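You operate a simulated robot arm through the tools that you are given. There is no shell and no other tool. Be economical: measure what you need, move in short steps, check, and stop when the job is done.

You are at the controls of a simulated robot arm. One attempt, no reset.

## Task
Close both glue pots, wipe up the drips and push the plate in.
Fine: use the scrub pad and put it back. What is to be rubbed or washed off counts as gone when no trace of it is left.
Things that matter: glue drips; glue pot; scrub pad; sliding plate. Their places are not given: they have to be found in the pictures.

The check looks at the end state, three seconds after you hand in, the way a careful person would. Anything else that was tipped, shoved, dropped, spilled or broken makes it a failure.

## Robot
A 6-joint arm with a two-finger parallel gripper, fixed in place. Base frame: the origin is at the foot of the arm, x ahead of it, y to its left, z up; the work surface is at about z = 0.85. Lengths are in m, angles in degrees, forces in N, time in s.
With the tool pointing down near the work surface it reaches from about 0.26 to 0.68 m from the base axis. Its first joint turns from -66.0 to 66.0 degrees. Payload 2.9 kg.
Tool frame: the origin (TCP) lies between the finger pads and is the grasp point; the fingertips stand 0.03 m ahead of it; z points along the fingers, y is the line along which they close. The gripper opens to 0.11 m. The fingers are 0.02 m wide and 0.01 m thick; the gripper's body (0.048 by 0.112 m) begins 0.055 m behind the TCP.
Orientation is told as [roll, pitch, yaw] about the base's x, y, z axes, in that order, counted from this pose: with the fingers straight down and closing along the base's y, the tool's x points along the base's -x, its y along +y and its z along -z.

## Interface
- The arm moves only by the tool drive_tool. Its argument "plan" is a list of rows, each a list of 6 numbers: the shift along the tool's x, y, z in units of 200 mm (1.0 is 200 mm), then the turn, a rotation vector about the tool's x, y, z in units of 120 degrees (1.0 is 120 degrees). In form: [[dx, dy, dz, ax, ay, az], ...]. A call has 1 to 20 rows; each row is the pose to reach, as a shift and turn from the pose commanded when the call began, along the tool's axes at that moment. "grip" is the finger opening in m, from 0 to 0.11, set as the call begins (left out, the last holds). A call with a number of a shift or a turn outside -1 to 1 is refused whole. Rows are played at 5 a second. More than 0.05 m and 8.6 degrees between two rows, or a gripper value outside its range, and nothing of the call is played. A pose out of reach is approached as far as the arm can. The call stops where the force on the tool passes 40 N (or 10 N more than at its start, if that is more) or the arm is blocked; 0.2 s more then pass. Each finger travels about 0.108 m/s and halts on what it meets, pressing with about 22 N; the grip force reading is that of the motor and also rises with nothing between the fingers. The clock runs only during rows and for 0.2 s after the last one: add rows that repeat a pose to give the fingers time. It gives the time, the measured TCP pose, the force on the tool (base axes), the opening and the grip force at its end, in the units of the frame above (readings bear some noise), with the torque about the TCP (base axes, N m) and any sound that the robot's microphone picked up.
- Cameras (640 x 400 px; columns grow to the right, rows downward): "scene" is fixed at [0.0786, 0.4291, 1.4001]; the picture's right is [-0.84, -0.53, 0.00], its down [-0.25, 0.40, -0.88] and it looks along [0.47, -0.74, -0.47] (base axes); focal length 321 px, centre (320, 200). "wrist" rides on the gripper at [0.072, 0.017, -0.103] in the tool frame; the picture's right is [-0.23, 0.97, 0.00], its down [-0.76, -0.18, -0.62] and it looks along [-0.61, -0.14, 0.78] (tool axes); focal length 222 px, centre (320, 200).
- snapshot(camera): a new picture of that camera. The clock stands still meanwhile.
- locate(camera, pixels): for up to 12 pixels [column, row] of the newest picture of that camera ("zoom" is the newest enlarged one), the place [x, y, z] in the base frame of the surface seen there, good to about 0.003 m, but the place of the scene camera against the robot may be out by one fixed shift of up to 0.018 m in any direction. The clock stands still meanwhile.
- inspect(camera, box): a new picture of the part [left, top, right, bottom] of that camera's present view, enlarged. The clock stands still meanwhile.
- sign_off(): hands the job in; it is judged then, once.

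Go step by step. Measure first, check grasps and placings, and put right what went wrong. The budget is 80 turns and 46 pictures, counting those below and the enlarged ones. Unless the task says otherwise, let go and move clear before handing in, and close with one line.

The tools are called after ">>>" as a command line: name --pt "numbers of a row" for each row, then --argument value for the rest, lists and objects as JSON in quotes. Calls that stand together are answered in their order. drive_tool: Moves the arm, as the interface text tells. Its arguments: {"type":"object","properties":{"plan":{"type":"array"},"grip":{"type":"number"}},"required":["plan"]} The other tools are called the same way: snapshot (camera) takes a picture; locate (camera, pixels) gives the place of the surface under pixels of a picture; inspect (camera, box) takes an enlarged picture of a part of a camera's view; sign_off () hands the job in.

At the start:

```text
clock: 0.0
eef_pos: [0.3336, -0.169, 1.1263]
tool_rot: [0.1, 0.0, 0.0]
ft_force: [-0.1, -1.3, 0.2]
moment: [0.0, -0.01, 0.0]
opening: 0.1101
finger_force: 0.1
```

scene: 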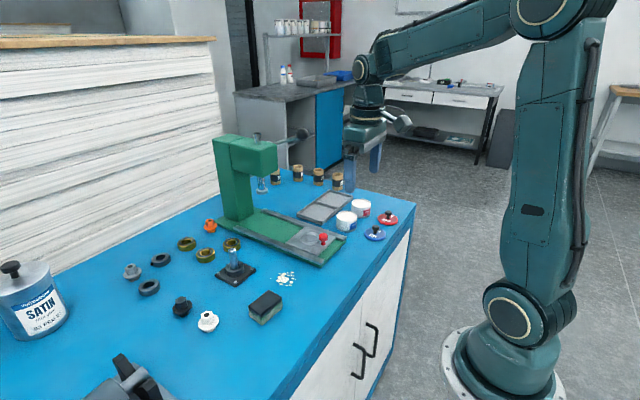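
wrist: 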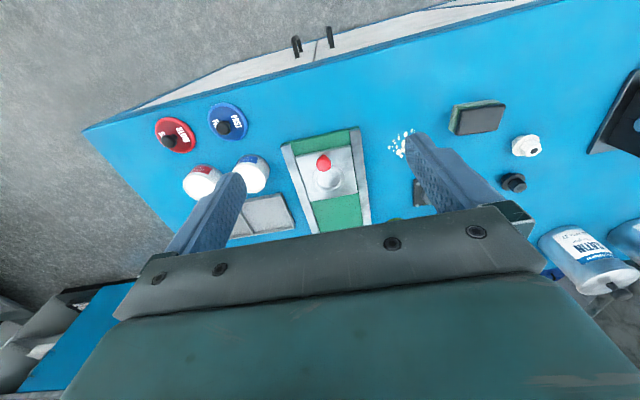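

The scene shows two white pots near (346,220) and (361,208), lids at (388,218) and (375,233), drips at (286,279), the pad at (266,307), and the plate with a red knob at (323,238). I'll enlarge these areas before I measure.

>>> inspect --camera "scene" --box '[280, 160, 420, 270]'

>>> inspect --camera "wrist" --box '[140, 80, 560, 260]'

>>> locate --camera "wrist" --pixels '[[170, 138], [224, 127], [200, 175], [252, 168], [323, 160], [401, 144], [478, 118], [300, 146], [357, 137], [340, 112], [230, 110], [175, 118]]'

>>> locate --camera "scene" --pixels '[[388, 214], [375, 229], [346, 215], [361, 203], [323, 236], [286, 279], [266, 302], [388, 221], [375, 236], [300, 210]]'

```text
3.64 times, centred on (350, 215) of scene
```

zoom: 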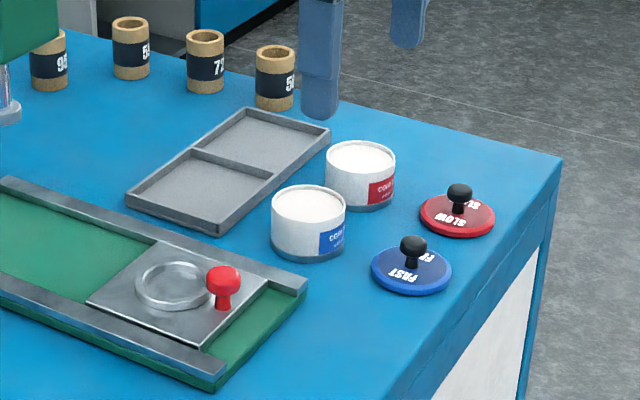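

```text
1.52 times, centred on (350, 170) of wrist
```

zoom: 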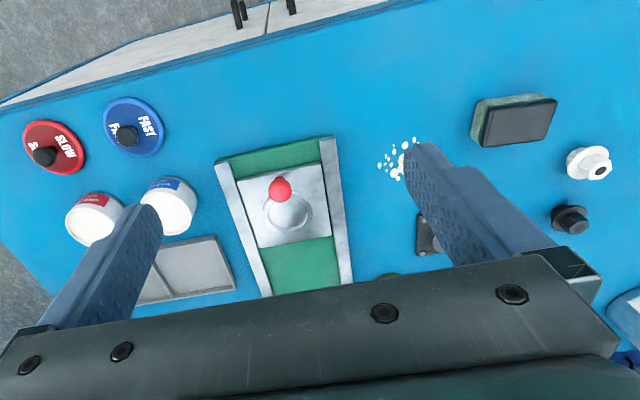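

```text
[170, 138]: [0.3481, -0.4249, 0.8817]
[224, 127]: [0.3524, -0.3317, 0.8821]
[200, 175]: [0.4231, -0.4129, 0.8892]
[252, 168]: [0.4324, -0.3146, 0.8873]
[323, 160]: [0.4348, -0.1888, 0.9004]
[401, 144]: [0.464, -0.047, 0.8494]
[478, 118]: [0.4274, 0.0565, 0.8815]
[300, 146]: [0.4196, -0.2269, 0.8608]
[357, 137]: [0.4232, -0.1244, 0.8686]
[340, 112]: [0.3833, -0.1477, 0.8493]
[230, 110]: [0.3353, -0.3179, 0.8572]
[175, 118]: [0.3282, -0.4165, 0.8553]
```

```text
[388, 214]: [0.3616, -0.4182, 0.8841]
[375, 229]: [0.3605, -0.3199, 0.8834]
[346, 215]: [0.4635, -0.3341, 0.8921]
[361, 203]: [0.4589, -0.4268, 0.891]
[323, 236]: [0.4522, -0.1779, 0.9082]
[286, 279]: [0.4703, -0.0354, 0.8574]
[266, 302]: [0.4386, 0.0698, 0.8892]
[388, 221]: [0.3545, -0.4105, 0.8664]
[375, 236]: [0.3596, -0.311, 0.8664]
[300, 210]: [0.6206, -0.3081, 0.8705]
```

Wrist and scene agree to within a shift of about (0.01, 0.01, 0.008). The lids have small black knobs: red near (0.348, -0.425) and blue near (0.352, -0.332). I'll move above the red lid and look closer.

>>> drive_tool --pt "0 -0.2 0 0 0 0" --pt "0 -0.4 0 0 0 0" --pt "0 -0.6 0.1 0 0 0" --pt "0 -0.8 0.2 0 0 0" --pt "0 -1.0 0.3 0 0 0" --pt "0 -1.0 0.45 0 0 0" --pt "0 -1.0 0.45 0 0 0" --grip 0.05

>>> snapshot --camera "wrist"

```text
clock: 1.6
eef_pos: [0.3331, -0.3718, 1.0344]
tool_rot: [0.1, 0.0, -0.1]
ft_force: [0.5, -1.0, -0.4]
moment: [-0.01, 0.04, 0.0]
opening: 0.05
finger_force: 0.0
```

```text
41 pictures are left
```

wrist: 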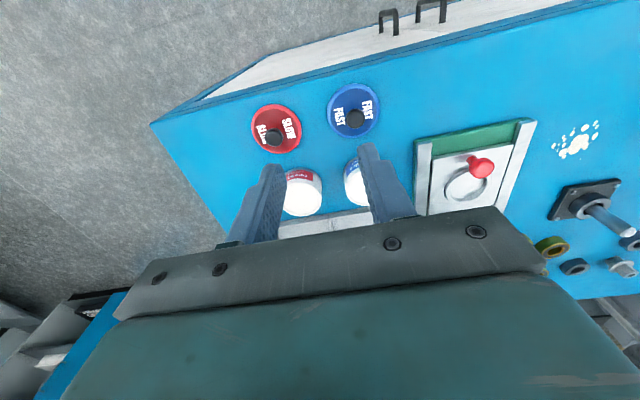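

The red knob is at (273,138) and the blue one at (355,119), and both lids are in clear view. I'll measure knob, rim and pot points.

>>> locate --camera "wrist" --pixels '[[273, 138], [275, 131], [252, 128], [301, 129], [278, 105], [355, 119], [354, 111], [328, 112], [380, 107], [302, 198], [302, 178], [350, 185]]'

>>> inspect --camera "wrist" --box '[230, 70, 400, 220]'

```text
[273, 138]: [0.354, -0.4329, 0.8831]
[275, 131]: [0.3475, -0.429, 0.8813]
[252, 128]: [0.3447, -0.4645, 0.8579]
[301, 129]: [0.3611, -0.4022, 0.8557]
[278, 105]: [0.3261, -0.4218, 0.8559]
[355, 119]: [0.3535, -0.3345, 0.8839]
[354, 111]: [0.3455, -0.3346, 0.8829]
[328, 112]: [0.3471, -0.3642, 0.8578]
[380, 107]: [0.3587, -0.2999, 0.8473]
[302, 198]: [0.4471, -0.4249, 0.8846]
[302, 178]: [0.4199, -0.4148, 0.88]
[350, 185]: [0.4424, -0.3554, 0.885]
```

```text
2.67 times, centred on (315, 145) of wrist
```

zoom: 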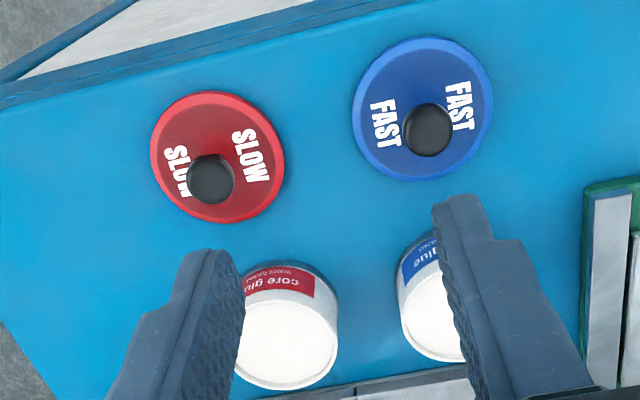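

The red knob's centre is about (0.352, -0.432) with its top at z≈0.884, and the lid top is at z≈0.857. I'll come down to just above the knob and check alignment.

>>> drive_tool --pt "-0.04 -0.15 0.1 0 0 0" --pt "-0.094 -0.3 0.2 0 0 0" --pt "-0.094 -0.3 0.35 0 0 0" --pt "-0.094 -0.3 0.5 0 0 0" --pt "-0.094 -0.3 0.5 0 0 0" --grip 0.05

>>> inspect --camera "wrist" --box '[240, 60, 400, 220]'

```text
clock: 2.8
eef_pos: [0.3526, -0.4303, 0.9345]
tool_rot: [0.0, -0.1, -0.1]
ft_force: [-0.1, -1.1, -0.4]
moment: [0.02, 0.0, 0.01]
opening: 0.0501
finger_force: 0.0
```

```text
2.50 times, centred on (320, 140) of wrist
```

zoom: 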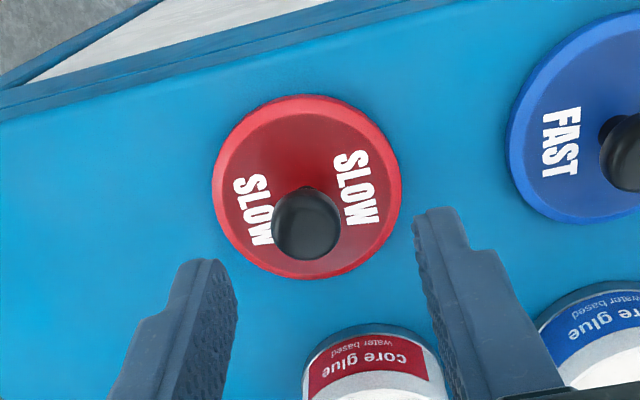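

The knob appears at wrist (315,149), where TCP alignment predicts (320,150), so I need about -0.004 m in y. I'll shift, come down to z≈0.891 and grip.

>>> drive_tool --pt "0 -0.018 0.1 0 0 0" --pt "0 -0.018 0.16 0 0 0" --pt "0 -0.018 0.215 0 0 0" --pt "0 -0.018 0.215 0 0 0" --grip 0.05

>>> drive_tool --pt "0 0 0 0 0 0" --pt "0 0 0 0 0 0" --pt "0 0 0 0 0 0" --grip 0.0

>>> drive_tool --pt "0 0 -0.1 0 0 0" --pt "0 0 -0.25 0 0 0" --pt "0 0 -0.4 0 0 0" --pt "0 0 -0.4 0 0 0"

>>> snapshot --camera "wrist"

```text
clock: 3.8
eef_pos: [0.3522, -0.4341, 0.8932]
tool_rot: [-0.1, 0.0, -0.1]
ft_force: [-0.2, 0.1, 0.4]
moment: [0.04, 0.0, 0.02]
opening: 0.0503
finger_force: 0.1
```

```text
clock: 4.6
eef_pos: [0.3532, -0.433, 0.8927]
tool_rot: [0.0, 0.0, 0.0]
ft_force: [0.3, -0.7, -0.1]
moment: [-0.02, 0.0, 0.0]
opening: 0.02
finger_force: 22.1
```

```text
clock: 5.6
eef_pos: [0.3544, -0.4334, 0.9717]
tool_rot: [0.1, 0.1, 0.1]
ft_force: [-0.4, 0.3, 0.4]
moment: [-0.01, 0.03, -0.03]
opening: 0.0202
finger_force: 22.2
```

```text
38 pictures are left
```

wrist: 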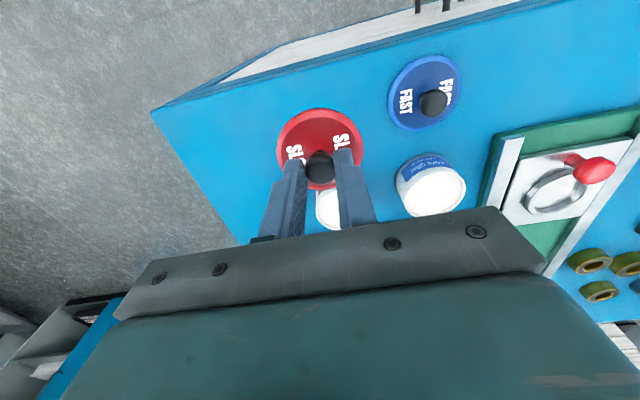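

The red lid is held (opening 0.020). Next I need accurate pot centres, so I'll look from the scene camera and measure the blue pot from the wrist.

>>> inspect --camera "scene" --box '[310, 180, 410, 243]'

>>> locate --camera "wrist" --pixels '[[430, 192], [432, 167], [403, 186], [462, 188], [437, 213], [433, 102], [408, 157], [330, 222], [322, 200]]'

```text
6.35 times, centred on (360, 212) of scene
```

zoom: 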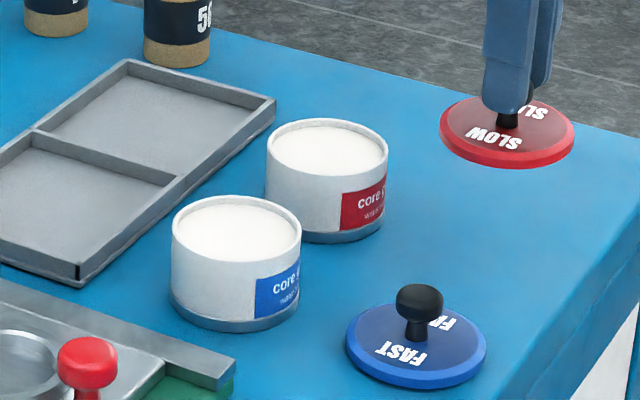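

```text
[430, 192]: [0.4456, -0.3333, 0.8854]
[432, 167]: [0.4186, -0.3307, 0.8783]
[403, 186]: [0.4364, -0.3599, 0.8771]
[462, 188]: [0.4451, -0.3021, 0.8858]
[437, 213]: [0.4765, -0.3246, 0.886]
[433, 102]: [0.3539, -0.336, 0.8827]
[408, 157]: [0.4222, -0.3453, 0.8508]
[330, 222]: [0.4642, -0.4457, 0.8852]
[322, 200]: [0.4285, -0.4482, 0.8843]
```

I'll measure the rim points of both pots and the blue knob for calibration from this enlarged scene picture.

>>> locate --camera "zoom" --pixels '[[269, 155], [386, 155], [327, 121], [328, 180], [328, 150], [175, 233], [299, 236], [237, 198], [237, 264], [237, 231], [419, 292], [419, 300]]'

```text
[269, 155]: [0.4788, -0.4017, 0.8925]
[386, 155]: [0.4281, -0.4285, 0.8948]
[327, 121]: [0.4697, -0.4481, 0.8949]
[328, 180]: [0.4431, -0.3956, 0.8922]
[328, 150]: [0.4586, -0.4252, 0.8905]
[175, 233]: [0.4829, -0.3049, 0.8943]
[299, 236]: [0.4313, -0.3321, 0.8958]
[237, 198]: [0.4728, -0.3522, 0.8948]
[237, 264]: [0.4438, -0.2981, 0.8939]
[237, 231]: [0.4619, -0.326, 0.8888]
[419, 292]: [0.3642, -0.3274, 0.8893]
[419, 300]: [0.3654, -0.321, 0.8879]
```

Scene-derived pot centres, corrected for the shift, are red≈(0.446,-0.428) and blue≈(0.448,-0.331). I'll step +0.1 in y with the lid held up, to see the red pot directly from the wrist.

>>> drive_tool --pt "0 0.2 -0.1 0 0 0" --pt "0 0.4 -0.2 0 0 0" --pt "0 0.55 -0.25 0 0 0" --pt "0 0.55 -0.25 0 0 0"

>>> inspect --camera "wrist" --box '[160, 100, 320, 220]'

```text
clock: 6.6
eef_pos: [0.3533, -0.324, 1.0208]
tool_rot: [0.0, 0.1, 0.0]
ft_force: [0.6, -0.9, 0.4]
moment: [0.0, -0.03, 0.03]
opening: 0.02
finger_force: 21.8
```

```text
3.33 times, centred on (240, 160) of wrist
```

zoom: 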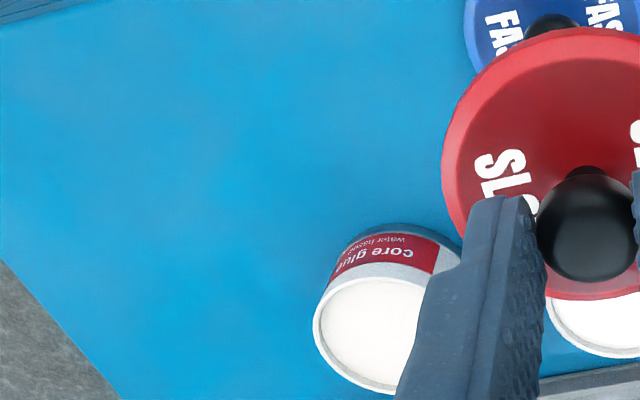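

The red pot's rim is visible on its left and front, along zoom points (315,325)–(425,287). I'll measure those rim points and fit a circle.

>>> locate --camera "zoom" --pixels '[[317, 340], [317, 318], [331, 296], [360, 280], [395, 278], [424, 288], [335, 368], [365, 384], [390, 389], [375, 330]]'

```text
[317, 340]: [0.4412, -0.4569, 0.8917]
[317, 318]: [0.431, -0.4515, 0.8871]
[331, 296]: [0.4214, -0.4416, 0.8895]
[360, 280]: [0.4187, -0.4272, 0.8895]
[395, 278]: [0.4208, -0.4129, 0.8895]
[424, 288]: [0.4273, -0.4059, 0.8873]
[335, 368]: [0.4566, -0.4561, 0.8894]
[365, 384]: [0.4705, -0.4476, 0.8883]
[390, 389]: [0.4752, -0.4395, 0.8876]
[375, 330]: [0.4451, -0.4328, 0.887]
```

A circle fit gives the red pot centre as (0.4475, -0.4278), radius 0.0295 and rim z≈0.889. I'll check how the held lid sits relative to the TCP.

>>> inspect --camera "wrist" --box '[256, 90, 384, 220]'

```text
3.08 times, centred on (320, 155) of wrist
```

zoom: 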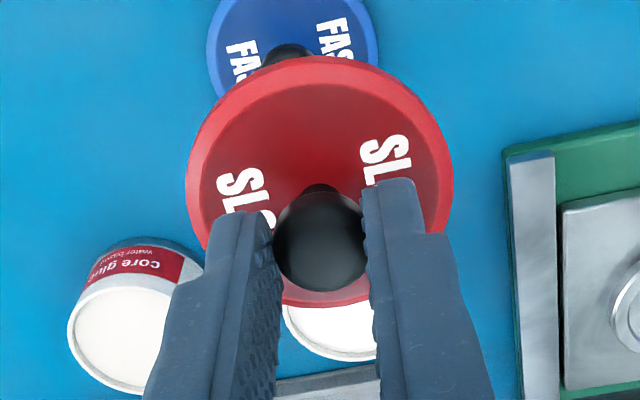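

>>> locate --camera "zoom" --pixels '[[192, 170], [205, 130], [240, 87], [295, 61], [350, 62], [400, 84], [435, 120], [449, 170], [320, 302], [315, 242], [440, 210], [200, 215]]'

```text
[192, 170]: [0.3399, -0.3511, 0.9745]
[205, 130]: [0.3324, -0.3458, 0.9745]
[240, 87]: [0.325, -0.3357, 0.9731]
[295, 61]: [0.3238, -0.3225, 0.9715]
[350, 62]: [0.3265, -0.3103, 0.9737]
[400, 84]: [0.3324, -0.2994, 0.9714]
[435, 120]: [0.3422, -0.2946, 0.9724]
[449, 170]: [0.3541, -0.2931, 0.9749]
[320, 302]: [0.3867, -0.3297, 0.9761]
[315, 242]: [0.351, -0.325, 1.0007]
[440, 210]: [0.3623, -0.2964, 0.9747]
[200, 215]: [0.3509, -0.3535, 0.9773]
```

The lid is centred on the TCP. I'll carry it to (0.4475, -0.428) and hover at z≈0.948; contact should come near 0.933.

>>> drive_tool --pt "-0.12 -0.13 0 0 0 0" --pt "-0.24 -0.26 0 0 0 0" --pt "-0.36 -0.39 0 0 0 0" --pt "-0.471 -0.52 0 0 0 0" --pt "-0.471 -0.52 0.2 0 0 0" --pt "-0.471 -0.52 0.364 0 0 0" --pt "-0.471 -0.52 0.364 0 0 0"

>>> inspect --camera "scene" --box '[310, 170, 410, 233]'

```text
clock: 8.2
eef_pos: [0.4467, -0.4273, 0.9511]
tool_rot: [0.0, 0.1, 0.0]
ft_force: [0.7, 0.3, 0.4]
moment: [0.04, -0.01, -0.02]
opening: 0.02
finger_force: 21.8
```

```text
6.35 times, centred on (360, 202) of scene
```

zoom: 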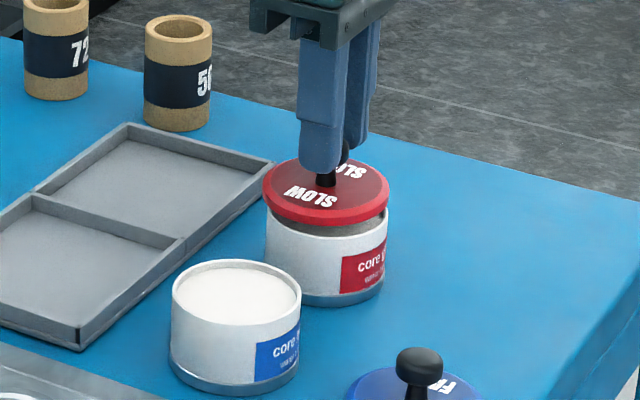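

The lid (zoom columns 263–390) sits symmetrically over the pot (266–388). I'll lower it in small steps.

>>> drive_tool --pt "0 0 0.03 0 0 0" --pt "0 0 0.06 0 0 0" --pt "0 0 0.08 0 0 0" --pt "0 0 0.095 0 0 0" --pt "0 0 0.11 0 0 0" --pt "0 0 0.125 0 0 0" --pt "0 0 0.14 0 0 0"

```text
clock: 9.8
eef_pos: [0.4481, -0.4285, 0.9275]
tool_rot: [-0.4, -0.3, 0.0]
ft_force: [-2.6, 3.2, 39.5]
moment: [-0.01, -0.05, -0.02]
opening: 0.02
finger_force: 22.0
```

Firm contact (39.5 N) came at z≈0.9275, a little below my estimate for resting on the rim. I'll check how the lid sits.

>>> inspect --camera "scene" --box '[310, 170, 410, 233]'

```text
6.35 times, centred on (360, 202) of scene
```

zoom: 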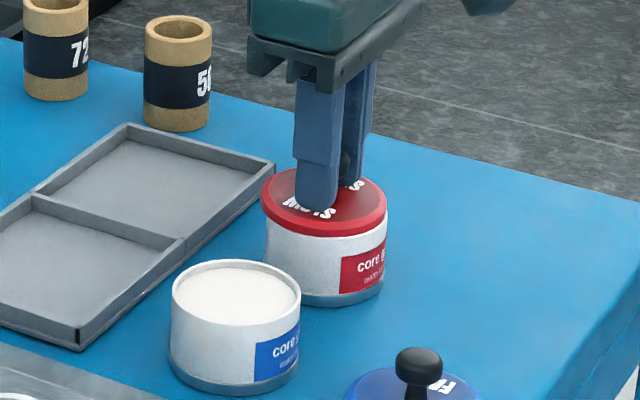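

The lid lies flat on the rim. I'll ease off, release it and lift clear, then look.

>>> drive_tool --pt "0 0 -0.025 0 0 0" --pt "0 0 -0.025 0 0 0"

>>> drive_tool --pt "0 0 0 0 0 0" --pt "0 0 0 0 0 0" --pt "0 0 -0.1 0 0 0" --pt "0 0 -0.25 0 0 0" --pt "0.2 0 -0.35 0 0 0" --pt "0.4 0.1 -0.4 0 0 0" --pt "0.48 0.3 -0.4 0 0 0" --pt "0.48 0.48 -0.3 0 0 0" --pt "0.48 0.48 -0.3 0 0 0" --grip 0.04

>>> inspect --camera "scene" --box '[310, 180, 410, 243]'

>>> snapshot --camera "wrist"

```text
clock: 10.4
eef_pos: [0.4469, -0.4269, 0.9287]
tool_rot: [-0.2, -0.2, 0.0]
ft_force: [4.5, -3.7, 17.1]
moment: [-0.35, -0.46, -0.06]
opening: 0.0204
finger_force: 21.9
```

```text
clock: 12.4
eef_pos: [0.351, -0.3323, 0.9865]
tool_rot: [0.0, 0.1, 0.0]
ft_force: [0.1, 0.0, -0.8]
moment: [0.0, 0.0, -0.02]
opening: 0.04
finger_force: 0.0
```

```text
6.35 times, centred on (360, 212) of scene
```

zoom: 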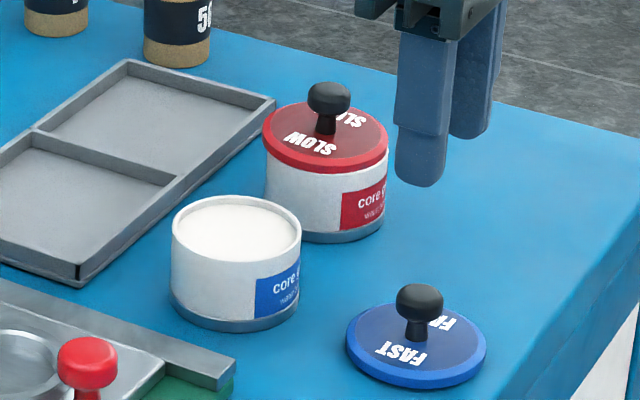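

```text
31 pictures are left
```

wrist: 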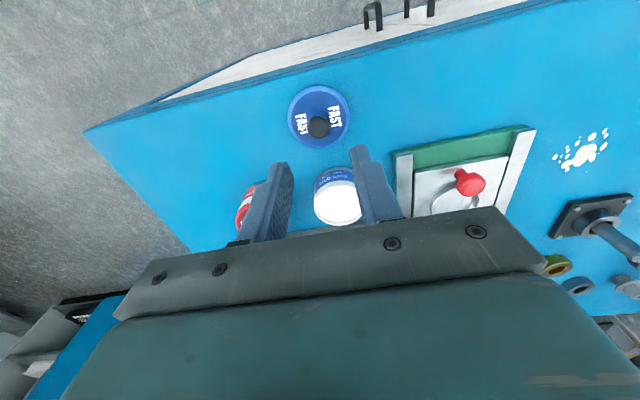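

The red lid is seated flat. The blue knob at (318,127) is almost exactly under the TCP (predicted (320,125)). I'll measure the blue pot rim, then descend and grip.

>>> inspect --camera "wrist" --box '[288, 155, 384, 235]'

>>> drive_tool --pt "0 -0.004 0.2 0 0 0" --pt "0 -0.004 0.35 0 0 0" --pt "0 -0.004 0.42 0 0 0" --pt "0 -0.004 0.468 0 0 0" --pt "0 -0.004 0.468 0 0 0" --grip 0.04

```text
5.00 times, centred on (336, 195) of wrist
```

zoom: 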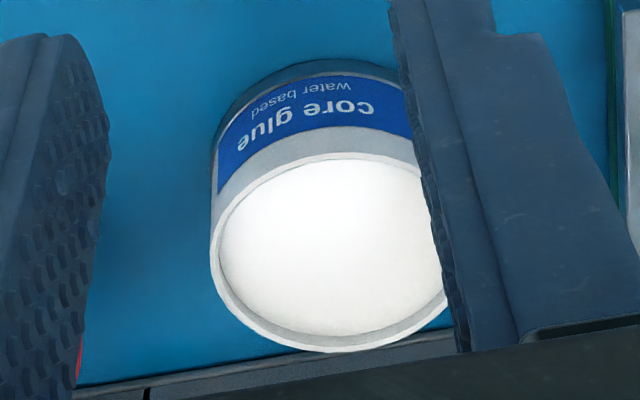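

```text
clock: 13.6
eef_pos: [0.3504, -0.3336, 0.8931]
tool_rot: [0.0, 0.0, 0.0]
ft_force: [0.0, -0.2, -0.3]
moment: [-0.01, -0.02, 0.02]
opening: 0.0398
finger_force: 0.1
```

I'm at the knob height. I'll close and lift, and measure the rim from the enlarged picture.

>>> locate --camera "zoom" --pixels '[[214, 245], [222, 215], [245, 186], [285, 162], [340, 154], [390, 160], [225, 290], [255, 325], [300, 345], [350, 350], [410, 330]]'

>>> drive_tool --pt "0 0 0 0 0 0" --pt "0 0 0 0 0 0" --pt "0 0 0 0 0 0" --grip 0.0

>>> drive_tool --pt "0 0 -0.1 0 0 0" --pt "0 0 -0.25 0 0 0" --pt "0 0 -0.4 0 0 0" --pt "0 0 -0.4 0 0 0"

>>> inspect --camera "wrist" --box '[256, 90, 384, 220]'

```text
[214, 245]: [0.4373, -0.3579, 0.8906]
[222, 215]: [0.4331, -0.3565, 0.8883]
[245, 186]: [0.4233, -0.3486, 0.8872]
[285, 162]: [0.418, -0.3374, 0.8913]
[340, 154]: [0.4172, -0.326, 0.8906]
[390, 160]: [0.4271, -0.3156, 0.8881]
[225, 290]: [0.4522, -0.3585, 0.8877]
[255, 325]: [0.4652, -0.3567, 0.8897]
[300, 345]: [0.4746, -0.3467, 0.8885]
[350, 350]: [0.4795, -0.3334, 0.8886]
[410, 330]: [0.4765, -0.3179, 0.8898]
```

```text
clock: 14.4
eef_pos: [0.3496, -0.3337, 0.8936]
tool_rot: [0.0, 0.0, 0.0]
ft_force: [0.5, 0.3, 0.2]
moment: [0.02, -0.02, 0.01]
opening: 0.0203
finger_force: 21.8
```

```text
clock: 15.4
eef_pos: [0.3501, -0.3314, 0.9747]
tool_rot: [0.0, 0.0, 0.0]
ft_force: [0.1, -1.2, 0.1]
moment: [-0.01, 0.01, -0.03]
opening: 0.0201
finger_force: 21.9
```

```text
3.08 times, centred on (320, 155) of wrist
```

zoom: 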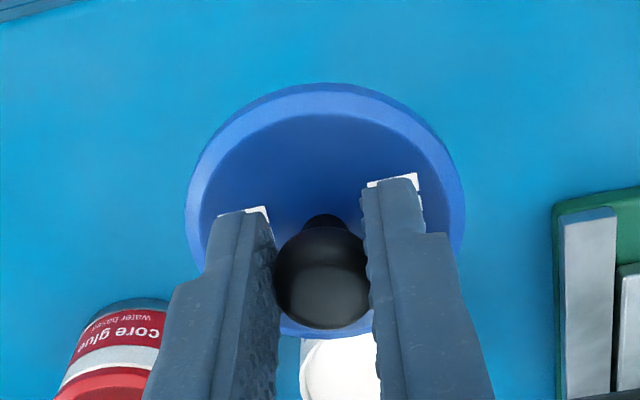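

The blue pot centre fits (0.448, -0.3303). I'll measure the held lid's rim to check its centring and tilt.

>>> locate --camera "zoom" --pixels '[[190, 205], [205, 160], [240, 118], [295, 90], [350, 90], [400, 112], [440, 150], [459, 200], [325, 335], [325, 265], [448, 245], [205, 260]]'

```text
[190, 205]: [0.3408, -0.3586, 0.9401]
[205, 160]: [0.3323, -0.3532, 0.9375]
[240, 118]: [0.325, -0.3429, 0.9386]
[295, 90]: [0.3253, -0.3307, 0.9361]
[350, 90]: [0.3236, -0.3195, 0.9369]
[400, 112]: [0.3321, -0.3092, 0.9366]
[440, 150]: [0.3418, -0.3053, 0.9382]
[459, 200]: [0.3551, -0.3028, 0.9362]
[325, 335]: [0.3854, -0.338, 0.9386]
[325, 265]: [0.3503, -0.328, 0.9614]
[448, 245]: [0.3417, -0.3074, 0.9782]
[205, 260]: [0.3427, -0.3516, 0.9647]
```

The blue lid's centre is about 0.0035 m ahead of the TCP in x, so I'll aim the TCP at (0.4445, -0.3305) and hover.

>>> drive_tool --pt "-0.12 0 0 0 0 0" --pt "-0.24 0.005 0 0 0 0" --pt "-0.36 0.01 0 0 0 0" --pt "-0.472 0.01 0 0 0 0" --pt "-0.472 0.01 0.115 0 0 0" --pt "-0.472 0.01 0.115 0 0 0"

>>> inspect --camera "scene" --box '[300, 180, 400, 243]'

```text
clock: 16.8
eef_pos: [0.4463, -0.3316, 0.9507]
tool_rot: [-0.1, 0.0, 0.0]
ft_force: [-0.4, 0.3, 0.2]
moment: [0.0, -0.02, 0.02]
opening: 0.0201
finger_force: 22.0
```

```text
6.35 times, centred on (350, 212) of scene
```

zoom: 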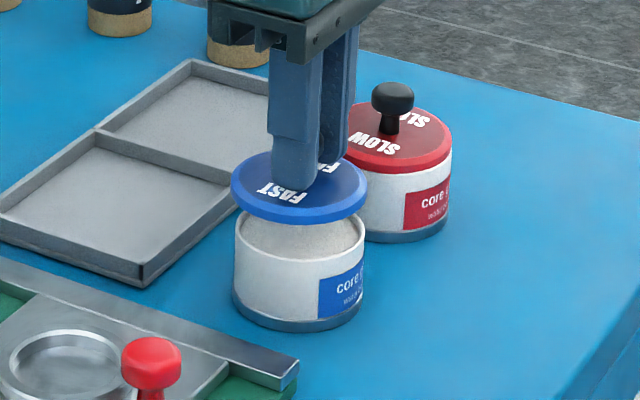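

The lid (columns 231–368) is centred over the pot (235–364). I'll lower it gently until contact.

>>> drive_tool --pt "0 0 0.04 0 0 0" --pt "0 0 0.07 0 0 0" --pt "0 0 0.085 0 0 0" --pt "0 0 0.1 0 0 0" --pt "0 0 0.115 0 0 0" --pt "0 0 0.13 0 0 0"

>>> inspect --camera "scene" --box '[300, 180, 400, 243]'

```text
clock: 18.2
eef_pos: [0.4454, -0.3317, 0.9275]
tool_rot: [-0.2, -0.3, 0.0]
ft_force: [-4.3, -0.1, 29.5]
moment: [0.06, -0.08, -0.04]
opening: 0.0201
finger_force: 22.1
heard: snap
```

```text
6.35 times, centred on (350, 212) of scene
```

zoom: 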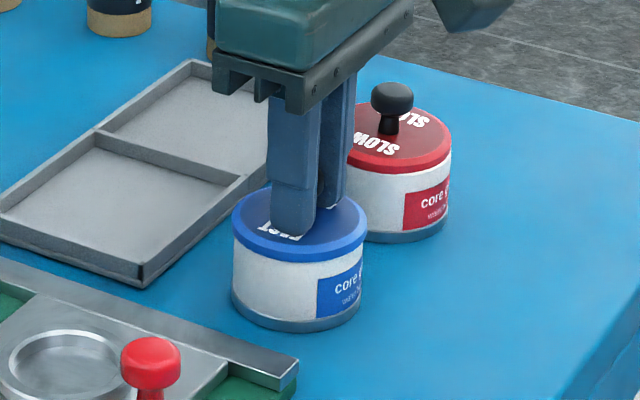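

I heard a snap for blue, so it seated. Red gave no such sound, so it may not be snapped on. I'll release blue, back off and compare the two lid heights.

>>> drive_tool --pt "0 0 -0.02 0 0 0" --pt "0 0 -0.02 0 0 0"

>>> drive_tool --pt "0 0 0 0 0 0" --pt "0 0 0 0 0 0" --pt "0 0 -0.1 0 0 0" --pt "0 0 -0.25 0 0 0" --pt "0.15 -0.1 -0.35 0 0 0" --pt "0.3 -0.2 -0.4 0 0 0" --pt "0.4 -0.3 -0.4 0 0 0" --pt "0.4 -0.3 -0.4 0 0 0" --grip 0.04

>>> inspect --camera "wrist" --box '[220, 120, 420, 240]'

>>> inspect --camera "scene" --box '[320, 180, 400, 230]'

```text
clock: 18.8
eef_pos: [0.4438, -0.3286, 0.927]
tool_rot: [0.3, 0.3, 0.0]
ft_force: [0.4, 0.0, 0.6]
moment: [-0.05, 0.01, 0.0]
opening: 0.0202
finger_force: 22.6
heard: snap
```

```text
clock: 20.6
eef_pos: [0.3652, -0.3904, 1.0082]
tool_rot: [0.0, 0.0, 0.0]
ft_force: [-0.2, 0.4, -0.4]
moment: [0.01, -0.01, -0.01]
opening: 0.0398
finger_force: 0.0
heard: snap
```

```text
3.20 times, centred on (320, 180) of wrist
```

zoom: 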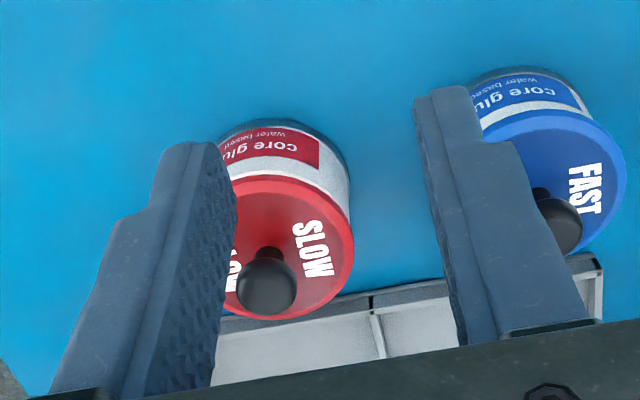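

```text
8.00 times, centred on (360, 205) of scene
```

zoom: 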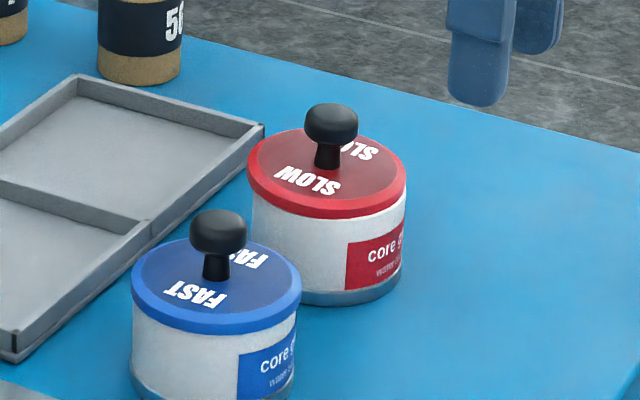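

The microphone reported several snaps, so their meaning is ambiguous. I'll compare lid heights by measurement.

>>> locate --camera "zoom" --pixels '[[331, 112], [218, 218], [290, 155], [365, 200], [300, 195], [175, 265], [250, 300], [180, 310], [330, 205], [215, 322], [265, 185], [390, 185]]'

>>> inspect --camera "scene" --box '[330, 195, 380, 235]'

```text
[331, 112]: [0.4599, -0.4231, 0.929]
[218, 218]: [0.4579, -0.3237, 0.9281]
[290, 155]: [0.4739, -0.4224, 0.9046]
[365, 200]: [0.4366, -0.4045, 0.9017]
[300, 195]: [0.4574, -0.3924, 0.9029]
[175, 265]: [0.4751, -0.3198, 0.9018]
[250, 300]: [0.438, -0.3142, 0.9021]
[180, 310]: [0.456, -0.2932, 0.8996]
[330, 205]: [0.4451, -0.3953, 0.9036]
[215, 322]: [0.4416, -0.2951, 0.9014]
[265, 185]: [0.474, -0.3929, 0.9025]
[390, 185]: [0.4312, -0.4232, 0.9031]
```

```text
10.00 times, centred on (355, 215) of scene
```

zoom: 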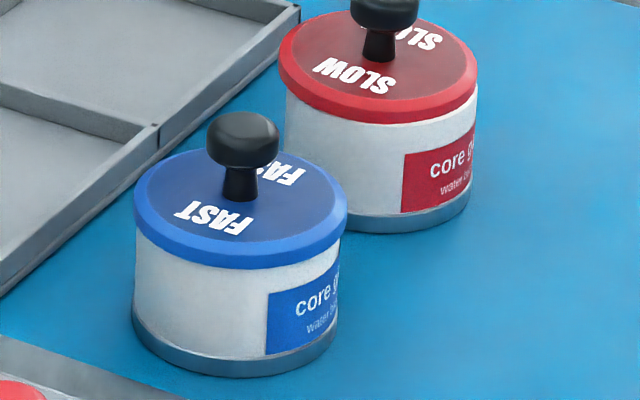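

Red sits about 1–2 mm higher than blue, so it is probably not fully snapped on. I'll press on top of the red knob with the fingers closed, which avoids pulling it off afterwards.

>>> drive_tool --pt "-0.14 -0.06 0 0 0 0" --pt "-0.28 -0.13 0 0 0 0" --pt "-0.411 -0.193 0 0 0 0" --pt "-0.411 -0.193 0.15 0 0 0" --pt "-0.411 -0.193 0.25 0 0 0" --pt "-0.411 -0.193 0.25 0 0 0" --grip 0.0

>>> inspect --camera "wrist" --box '[256, 100, 384, 220]'

```text
clock: 22.0
eef_pos: [0.4484, -0.4278, 0.9587]
tool_rot: [0.0, 0.0, 0.0]
ft_force: [-0.4, 0.6, 0.4]
moment: [0.0, -0.04, 0.0]
opening: 0.0
finger_force: 22.2
```

```text
3.33 times, centred on (320, 160) of wrist
```

zoom: 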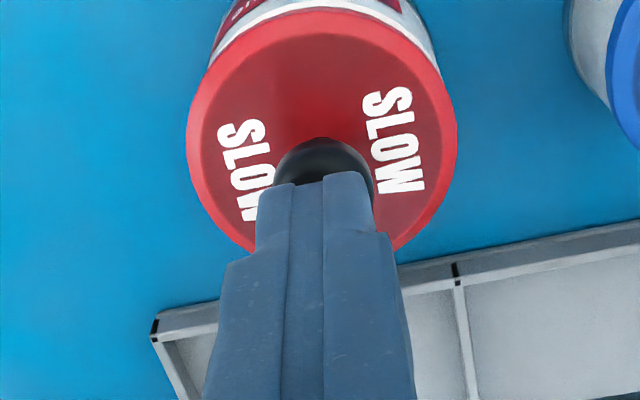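

The closed fingertips are right above the red knob. I'll press down in 1 mm steps.

>>> drive_tool --pt "0 0.005 0.02 0 0 0" --pt "0 0.005 0.03 0 0 0" --pt "0 0.005 0.035 0 0 0" --pt "0 0.005 0.04 0 0 0" --pt "0 0.005 0.045 0 0 0" --pt "0 0.005 0.05 0 0 0" --pt "0 0.005 0.055 0 0 0" --pt "0 0.005 0.06 0 0 0" --pt "0 0.005 0.065 0 0 0" --pt "0 0.005 0.07 0 0 0" --pt "0 0.005 0.075 0 0 0" --pt "0 0.005 0.08 0 0 0" --pt "0 0.005 0.085 0 0 0"

```text
clock: 24.0
eef_pos: [0.4487, -0.429, 0.9526]
tool_rot: [-0.4, -0.4, 0.0]
ft_force: [-1.9, 0.3, 6.2]
moment: [0.02, 0.03, 0.0]
opening: 0.0
finger_force: 22.4
stopped in row 10: the force on the tool passed its limit (the readings are from after the stop); the commanded pose is now the measured one
```

The press reached 40 N at z≈0.9526 without a snap. I'll press the blue knob the same way as a reference for the seated height.

>>> drive_tool --pt "0 0 -0.1 0 0 0" --pt "0 0 -0.15 0 0 0" --pt "0.005 0.24 -0.15 0 0 0" --pt "0.01 0.49 -0.15 0 0 0" --pt "0.01 0.49 -0.05 0 0 0" --pt "0.01 0.49 -0.03 0 0 0" --pt "0.01 0.49 -0.03 0 0 0" --grip 0.0

>>> drive_tool --pt "0 0 0.02 0 0 0" --pt "0 0 0.03 0 0 0" --pt "0 0 0.035 0 0 0" --pt "0 0 0.04 0 0 0" --pt "0 0 0.045 0 0 0" --pt "0 0 0.05 0 0 0" --pt "0 0 0.055 0 0 0" --pt "0 0 0.06 0 0 0" --pt "0 0 0.065 0 0 0" --pt "0 0 0.07 0 0 0" --pt "0 0 0.075 0 0 0" --pt "0 0 0.08 0 0 0"

```text
clock: 25.6
eef_pos: [0.4464, -0.3306, 0.9571]
tool_rot: [-0.3, -0.5, 0.0]
ft_force: [0.3, -0.9, -0.2]
moment: [0.02, 0.01, -0.01]
opening: 0.0
finger_force: 22.5
```

```text
clock: 27.2
eef_pos: [0.447, -0.3322, 0.9516]
tool_rot: [-0.4, -0.6, 0.0]
ft_force: [-4.8, 3.8, 7.4]
moment: [0.1, 0.09, 0.03]
opening: 0.0
finger_force: 21.9
stopped in row 7: the force on the tool passed its limit (the readings are from after the stop); the commanded pose is now the measured one
```

Red stopped about 1 mm higher than blue, matching the optical difference, so it is likely still unseated and perhaps slightly off-centre. I'll go above it with open fingers and measure both lid centres.

>>> drive_tool --pt "0 0 -0.1 0 0 0" --pt "0.1 0 -0.25 0 0 0" --pt "0.25 -0.1 -0.35 0 0 0" --pt "0.35 -0.25 -0.4 0 0 0" --pt "0.35 -0.25 -0.4 0 0 0" --grip 0.11

>>> inspect --camera "wrist" --box '[230, 110, 410, 222]'

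```text
clock: 28.4
eef_pos: [0.3763, -0.3806, 1.0315]
tool_rot: [-0.5, -0.6, 0.0]
ft_force: [0.8, -0.4, -0.2]
moment: [0.01, -0.05, 0.02]
opening: 0.11
finger_force: 0.0
```

```text
3.56 times, centred on (320, 166) of wrist
```

zoom: 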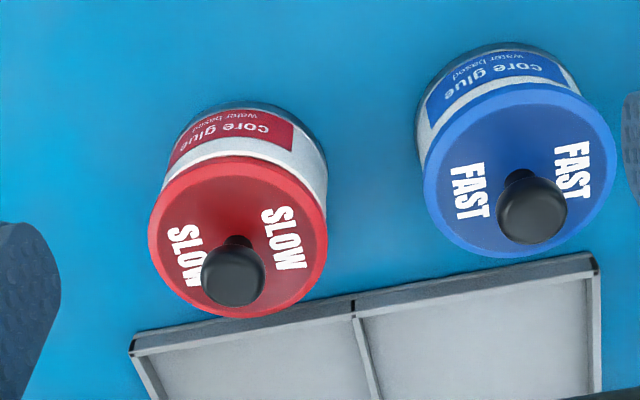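

The white strip between label and lid is about 22 px on red and only about 8 px on blue, so red is displaced or high. I'll measure the rims.

>>> locate --camera "zoom" --pixels '[[154, 235], [190, 175], [240, 161], [300, 180], [323, 235], [240, 315], [428, 160], [465, 103], [525, 89], [585, 105], [611, 160], [515, 254]]'

>>> locate --camera "zoom" --pixels '[[233, 268], [532, 205], [290, 305], [170, 295], [580, 235], [450, 230], [237, 240], [520, 175], [250, 200], [510, 130], [180, 240], [470, 170]]'

```text
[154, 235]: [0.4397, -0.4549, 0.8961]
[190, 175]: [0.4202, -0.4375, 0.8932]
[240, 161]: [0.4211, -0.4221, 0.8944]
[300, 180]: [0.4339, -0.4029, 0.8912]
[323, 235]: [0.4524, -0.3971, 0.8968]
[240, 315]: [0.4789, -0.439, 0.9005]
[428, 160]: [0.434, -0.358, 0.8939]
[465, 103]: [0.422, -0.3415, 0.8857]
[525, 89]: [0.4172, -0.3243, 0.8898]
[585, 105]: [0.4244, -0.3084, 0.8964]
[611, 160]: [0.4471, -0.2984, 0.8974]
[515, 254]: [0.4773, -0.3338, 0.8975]
```

```text
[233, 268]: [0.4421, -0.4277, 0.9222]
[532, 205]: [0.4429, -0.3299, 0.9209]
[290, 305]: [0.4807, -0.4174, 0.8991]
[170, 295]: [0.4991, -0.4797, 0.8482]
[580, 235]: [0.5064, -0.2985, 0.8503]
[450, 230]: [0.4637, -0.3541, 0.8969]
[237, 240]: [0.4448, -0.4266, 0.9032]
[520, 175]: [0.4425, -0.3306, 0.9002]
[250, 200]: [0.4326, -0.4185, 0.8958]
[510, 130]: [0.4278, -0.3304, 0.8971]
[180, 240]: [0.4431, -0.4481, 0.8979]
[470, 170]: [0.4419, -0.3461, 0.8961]
```

The red lid's centre is near (0.4505, -0.4272), about 3 mm ahead of the pot centre at 0.4475, while blue is concentric. I'll regrip the red knob, lift it off and re-place it.

>>> drive_tool --pt "-0.12 -0.08 0 -0.0042 0.005 0" --pt "-0.24 -0.16 0 -0.0042 0.005 0" --pt "-0.361 -0.2345 0.05 -0.0042 0.005 0" --pt "-0.361 -0.2345 0.25 -0.0042 0.005 0" --pt "-0.361 -0.2345 0.42 -0.0042 0.005 0" --pt "-0.361 -0.2345 0.5 -0.0042 0.005 0" --pt "-0.361 -0.2345 0.5 -0.0042 0.005 0" --grip 0.045

>>> drive_tool --pt "0 0 0 0 0 0" --pt "0 0 0 0 0 0" --pt "0 0 0 0 0 0" --grip 0.0

>>> drive_tool --pt "0 0 -0.05 0 0 0" --pt "0 0 -0.1 0 0 0" --pt "0 0 -0.2 0 0 0" --pt "0 0 -0.35 0 0 0" --pt "0 0 -0.35 0 0 0"

>>> inspect --camera "scene" --box '[320, 160, 400, 230]'

```text
clock: 30.0
eef_pos: [0.4491, -0.4284, 0.9311]
tool_rot: [0.1, 0.0, 0.0]
ft_force: [-0.1, -0.7, 0.3]
moment: [0.03, 0.01, 0.02]
opening: 0.045
finger_force: 0.1
```

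```text
clock: 30.8
eef_pos: [0.4497, -0.4292, 0.9311]
tool_rot: [0.0, 0.1, 0.0]
ft_force: [0.3, -0.1, 0.6]
moment: [0.03, 0.01, 0.01]
opening: 0.02
finger_force: 22.3
```

```text
clock: 32.0
eef_pos: [0.4487, -0.4277, 1.0007]
tool_rot: [-0.1, 0.0, 0.0]
ft_force: [-0.2, 0.0, -0.9]
moment: [0.01, 0.01, -0.02]
opening: 0.02
finger_force: 22.1
```

```text
5.71 times, centred on (360, 195) of scene
```

zoom: 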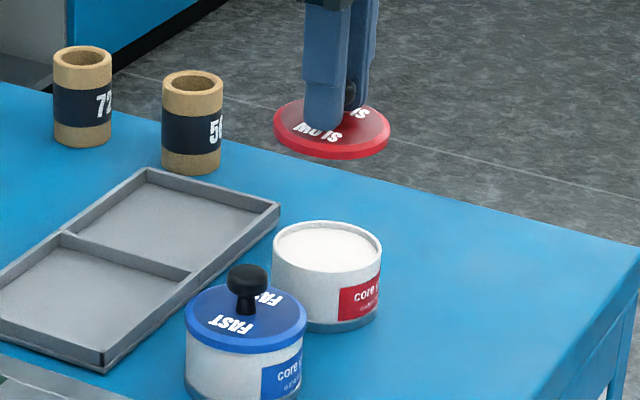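

The lid came off freely, so it was never snapped on. I'll step back and remeasure the pot and the held lid.

>>> drive_tool --pt "0.12 0.13 -0.1 0 0 0" --pt "0.24 0.27 -0.2 0 0 0" --pt "0.36 0.4 -0.2 0 0 0" --pt "0.475 0.56 -0.2 0 0 0" --pt "0.475 0.56 -0.2 0 0 0"

>>> inspect --camera "wrist" --box '[215, 95, 375, 195]'

```text
clock: 33.2
eef_pos: [0.3554, -0.3162, 1.0403]
tool_rot: [-0.1, 0.0, 0.1]
ft_force: [-0.1, -0.5, -0.5]
moment: [0.0, -0.02, -0.01]
opening: 0.0202
finger_force: 22.4
```

```text
4.00 times, centred on (295, 145) of wrist
```

zoom: 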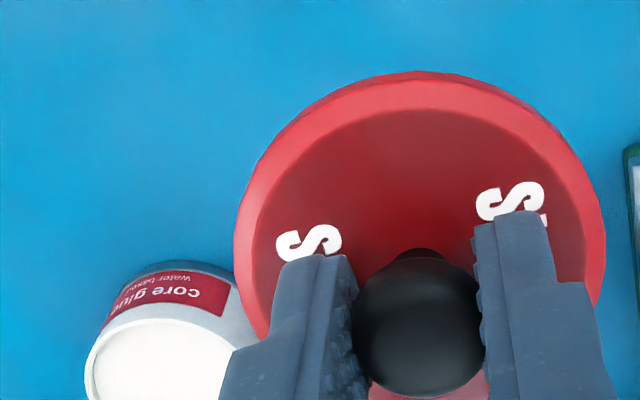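

I'll fit circles to both again.

>>> locate --camera "zoom" --pixels '[[239, 250], [252, 195], [292, 135], [350, 92], [420, 77], [488, 90], [548, 132], [588, 190], [600, 250], [420, 320]]'

>>> locate --camera "zoom" --pixels '[[89, 375], [93, 352], [112, 331], [140, 322], [175, 321], [210, 330], [88, 390], [228, 343], [160, 370]]'

```text
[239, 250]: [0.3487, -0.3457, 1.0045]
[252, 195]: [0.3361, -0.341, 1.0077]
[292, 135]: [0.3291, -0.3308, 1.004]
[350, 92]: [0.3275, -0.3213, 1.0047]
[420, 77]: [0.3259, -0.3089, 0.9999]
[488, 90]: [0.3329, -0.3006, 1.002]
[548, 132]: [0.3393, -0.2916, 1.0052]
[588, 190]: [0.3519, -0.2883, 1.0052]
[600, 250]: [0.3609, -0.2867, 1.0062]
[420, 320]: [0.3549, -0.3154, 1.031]
```

```text
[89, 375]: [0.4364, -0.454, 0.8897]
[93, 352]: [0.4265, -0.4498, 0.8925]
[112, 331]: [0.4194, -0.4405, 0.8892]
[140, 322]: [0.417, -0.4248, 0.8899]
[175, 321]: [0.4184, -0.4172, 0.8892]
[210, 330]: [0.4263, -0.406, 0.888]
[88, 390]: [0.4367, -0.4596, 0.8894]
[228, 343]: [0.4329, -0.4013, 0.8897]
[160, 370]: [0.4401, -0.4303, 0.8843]
```

The pot is at (0.447, -0.428), and the lid is now centred on the TCP and gripped at the proper height. I'll carry it over and lower it in fine steps, listening for the snap.

>>> drive_tool --pt "-0.115 -0.14 0 0 0 0" --pt "-0.23 -0.28 0 0 0 0" --pt "-0.345 -0.42 0 0 0 0" --pt "-0.458 -0.556 0 0 0 0" --pt "-0.458 -0.556 0.2 0 0 0" --pt "-0.458 -0.556 0.4 0 0 0" --pt "-0.458 -0.556 0.45 0 0 0" --pt "-0.458 -0.556 0.45 0 0 0"

>>> drive_tool --pt "0 0 0.04 0 0 0" --pt "0 0 0.07 0 0 0" --pt "0 0 0.08 0 0 0" --pt "0 0 0.09 0 0 0" --pt "0 0 0.1 0 0 0" --pt "0 0 0.11 0 0 0" --pt "0 0 0.12 0 0 0" --pt "0 0 0.13 0 0 0"

```text
clock: 35.0
eef_pos: [0.4457, -0.4289, 0.9495]
tool_rot: [0.1, 0.0, -0.1]
ft_force: [0.3, 0.3, 0.5]
moment: [-0.01, 0.02, -0.03]
opening: 0.02
finger_force: 22.2
```

```text
clock: 36.8
eef_pos: [0.4477, -0.4285, 0.9283]
tool_rot: [-0.4, -0.4, 0.1]
ft_force: [0.5, 0.8, 27.1]
moment: [0.04, -0.02, 0.02]
opening: 0.02
finger_force: 22.0
heard: snap
```

Snap heard. This time I'll open the fingers in place before moving, so nothing pulls the lid back off.

>>> drive_tool --pt "0 0 0 0 0 0" --pt "0 0 0 0 0 0" --pt "0 0 0 0 0 0" --grip 0.045

>>> drive_tool --pt "0 0 -0.1 0 0 0" --pt "0 0 -0.25 0 0 0" --pt "0.12 0.08 -0.4 0 0 0" --pt "0.24 0.16 -0.5 0 0 0" --pt "0.36 0.24 -0.53 0 0 0" --pt "0.36 0.24 -0.53 0 0 0" --grip 0.11

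>>> inspect --camera "wrist" --box '[230, 110, 410, 222]'

```text
clock: 37.6
eef_pos: [0.4454, -0.4284, 0.9275]
tool_rot: [-0.2, -0.2, 0.0]
ft_force: [-1.3, -11.3, 23.3]
moment: [-0.22, 0.06, -0.04]
opening: 0.0403
finger_force: 0.0
```

```text
clock: 39.0
eef_pos: [0.3735, -0.3796, 1.0309]
tool_rot: [0.0, 0.0, 0.0]
ft_force: [-0.1, 0.3, 0.2]
moment: [0.02, 0.02, 0.02]
opening: 0.1102
finger_force: 0.1
```

```text
3.56 times, centred on (320, 166) of wrist
```

zoom: 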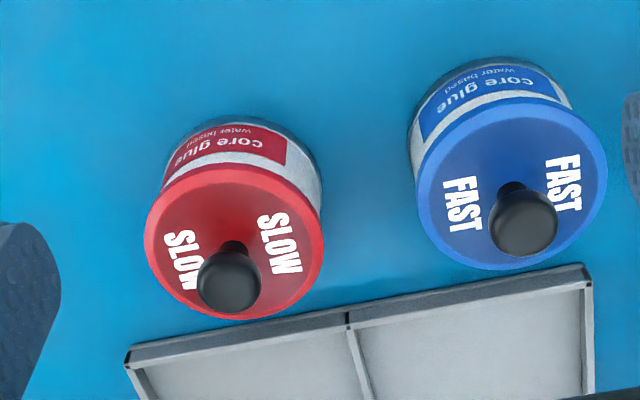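

Red now matches blue, with thin even strips on both, so both pots are closed. Next come the drips; I'll move over the pad and drip area to look.

>>> drive_tool --pt "0 0.2 -0.1 0 0 0" --pt "0 0.4 -0.1 0 0 0" --pt "0 0.6 -0.1 0 0 0" --pt "0 0.8 -0.1 0 0 0" --pt "0 1.0 -0.1 0 0 0" --grip 0.11

>>> drive_tool --pt "0 0.2 0 0 0 0" --pt "0 0.4 0 0 0 0" --pt "0 0.6 0 0 0 0" --pt "0 0.8 0 0 0 0" --pt "0 1.0 0 0 0 0" --pt "0 1.0 0 0 0 0"

>>> snapshot --camera "wrist"

```text
clock: 40.2
eef_pos: [0.3755, -0.1805, 1.0508]
tool_rot: [0.0, 0.0, 0.0]
ft_force: [-0.5, -0.4, 0.3]
moment: [0.0, -0.03, 0.02]
opening: 0.11
finger_force: 0.0
```

```text
clock: 41.6
eef_pos: [0.3735, 0.0201, 1.0517]
tool_rot: [0.0, 0.1, 0.0]
ft_force: [-0.2, 0.0, -0.8]
moment: [0.01, 0.02, 0.0]
opening: 0.1098
finger_force: 0.1
```

```text
18 pictures are left
```

wrist: 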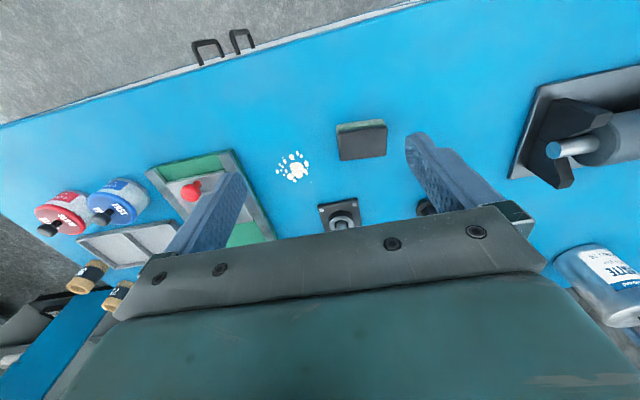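

>>> locate --camera "wrist" --pixels '[[339, 136], [386, 126], [341, 160], [387, 155], [362, 142], [360, 121], [293, 165], [293, 151], [279, 161], [309, 164], [296, 180], [340, 203]]'

>>> inspect --camera "wrist" --box '[260, 110, 420, 210]'

```text
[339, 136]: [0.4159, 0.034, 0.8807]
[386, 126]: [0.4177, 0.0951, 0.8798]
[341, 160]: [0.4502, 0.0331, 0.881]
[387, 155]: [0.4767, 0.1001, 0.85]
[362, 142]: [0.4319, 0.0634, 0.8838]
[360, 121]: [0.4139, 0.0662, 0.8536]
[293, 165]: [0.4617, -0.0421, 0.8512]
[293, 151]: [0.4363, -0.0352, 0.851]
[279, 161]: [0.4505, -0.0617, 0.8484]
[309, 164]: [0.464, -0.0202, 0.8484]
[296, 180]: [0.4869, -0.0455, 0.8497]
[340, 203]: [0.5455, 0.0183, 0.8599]
```

```text
4.00 times, centred on (340, 160) of wrist
```

zoom: 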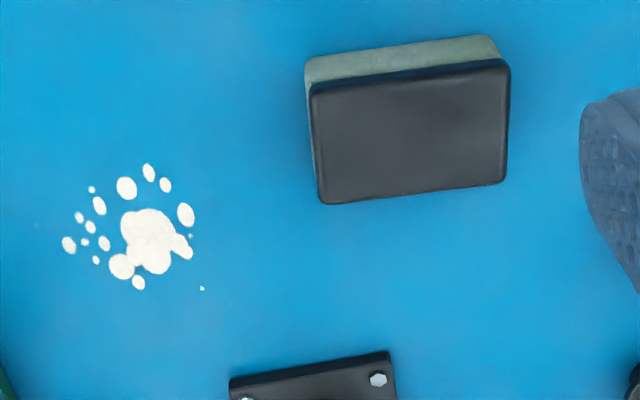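

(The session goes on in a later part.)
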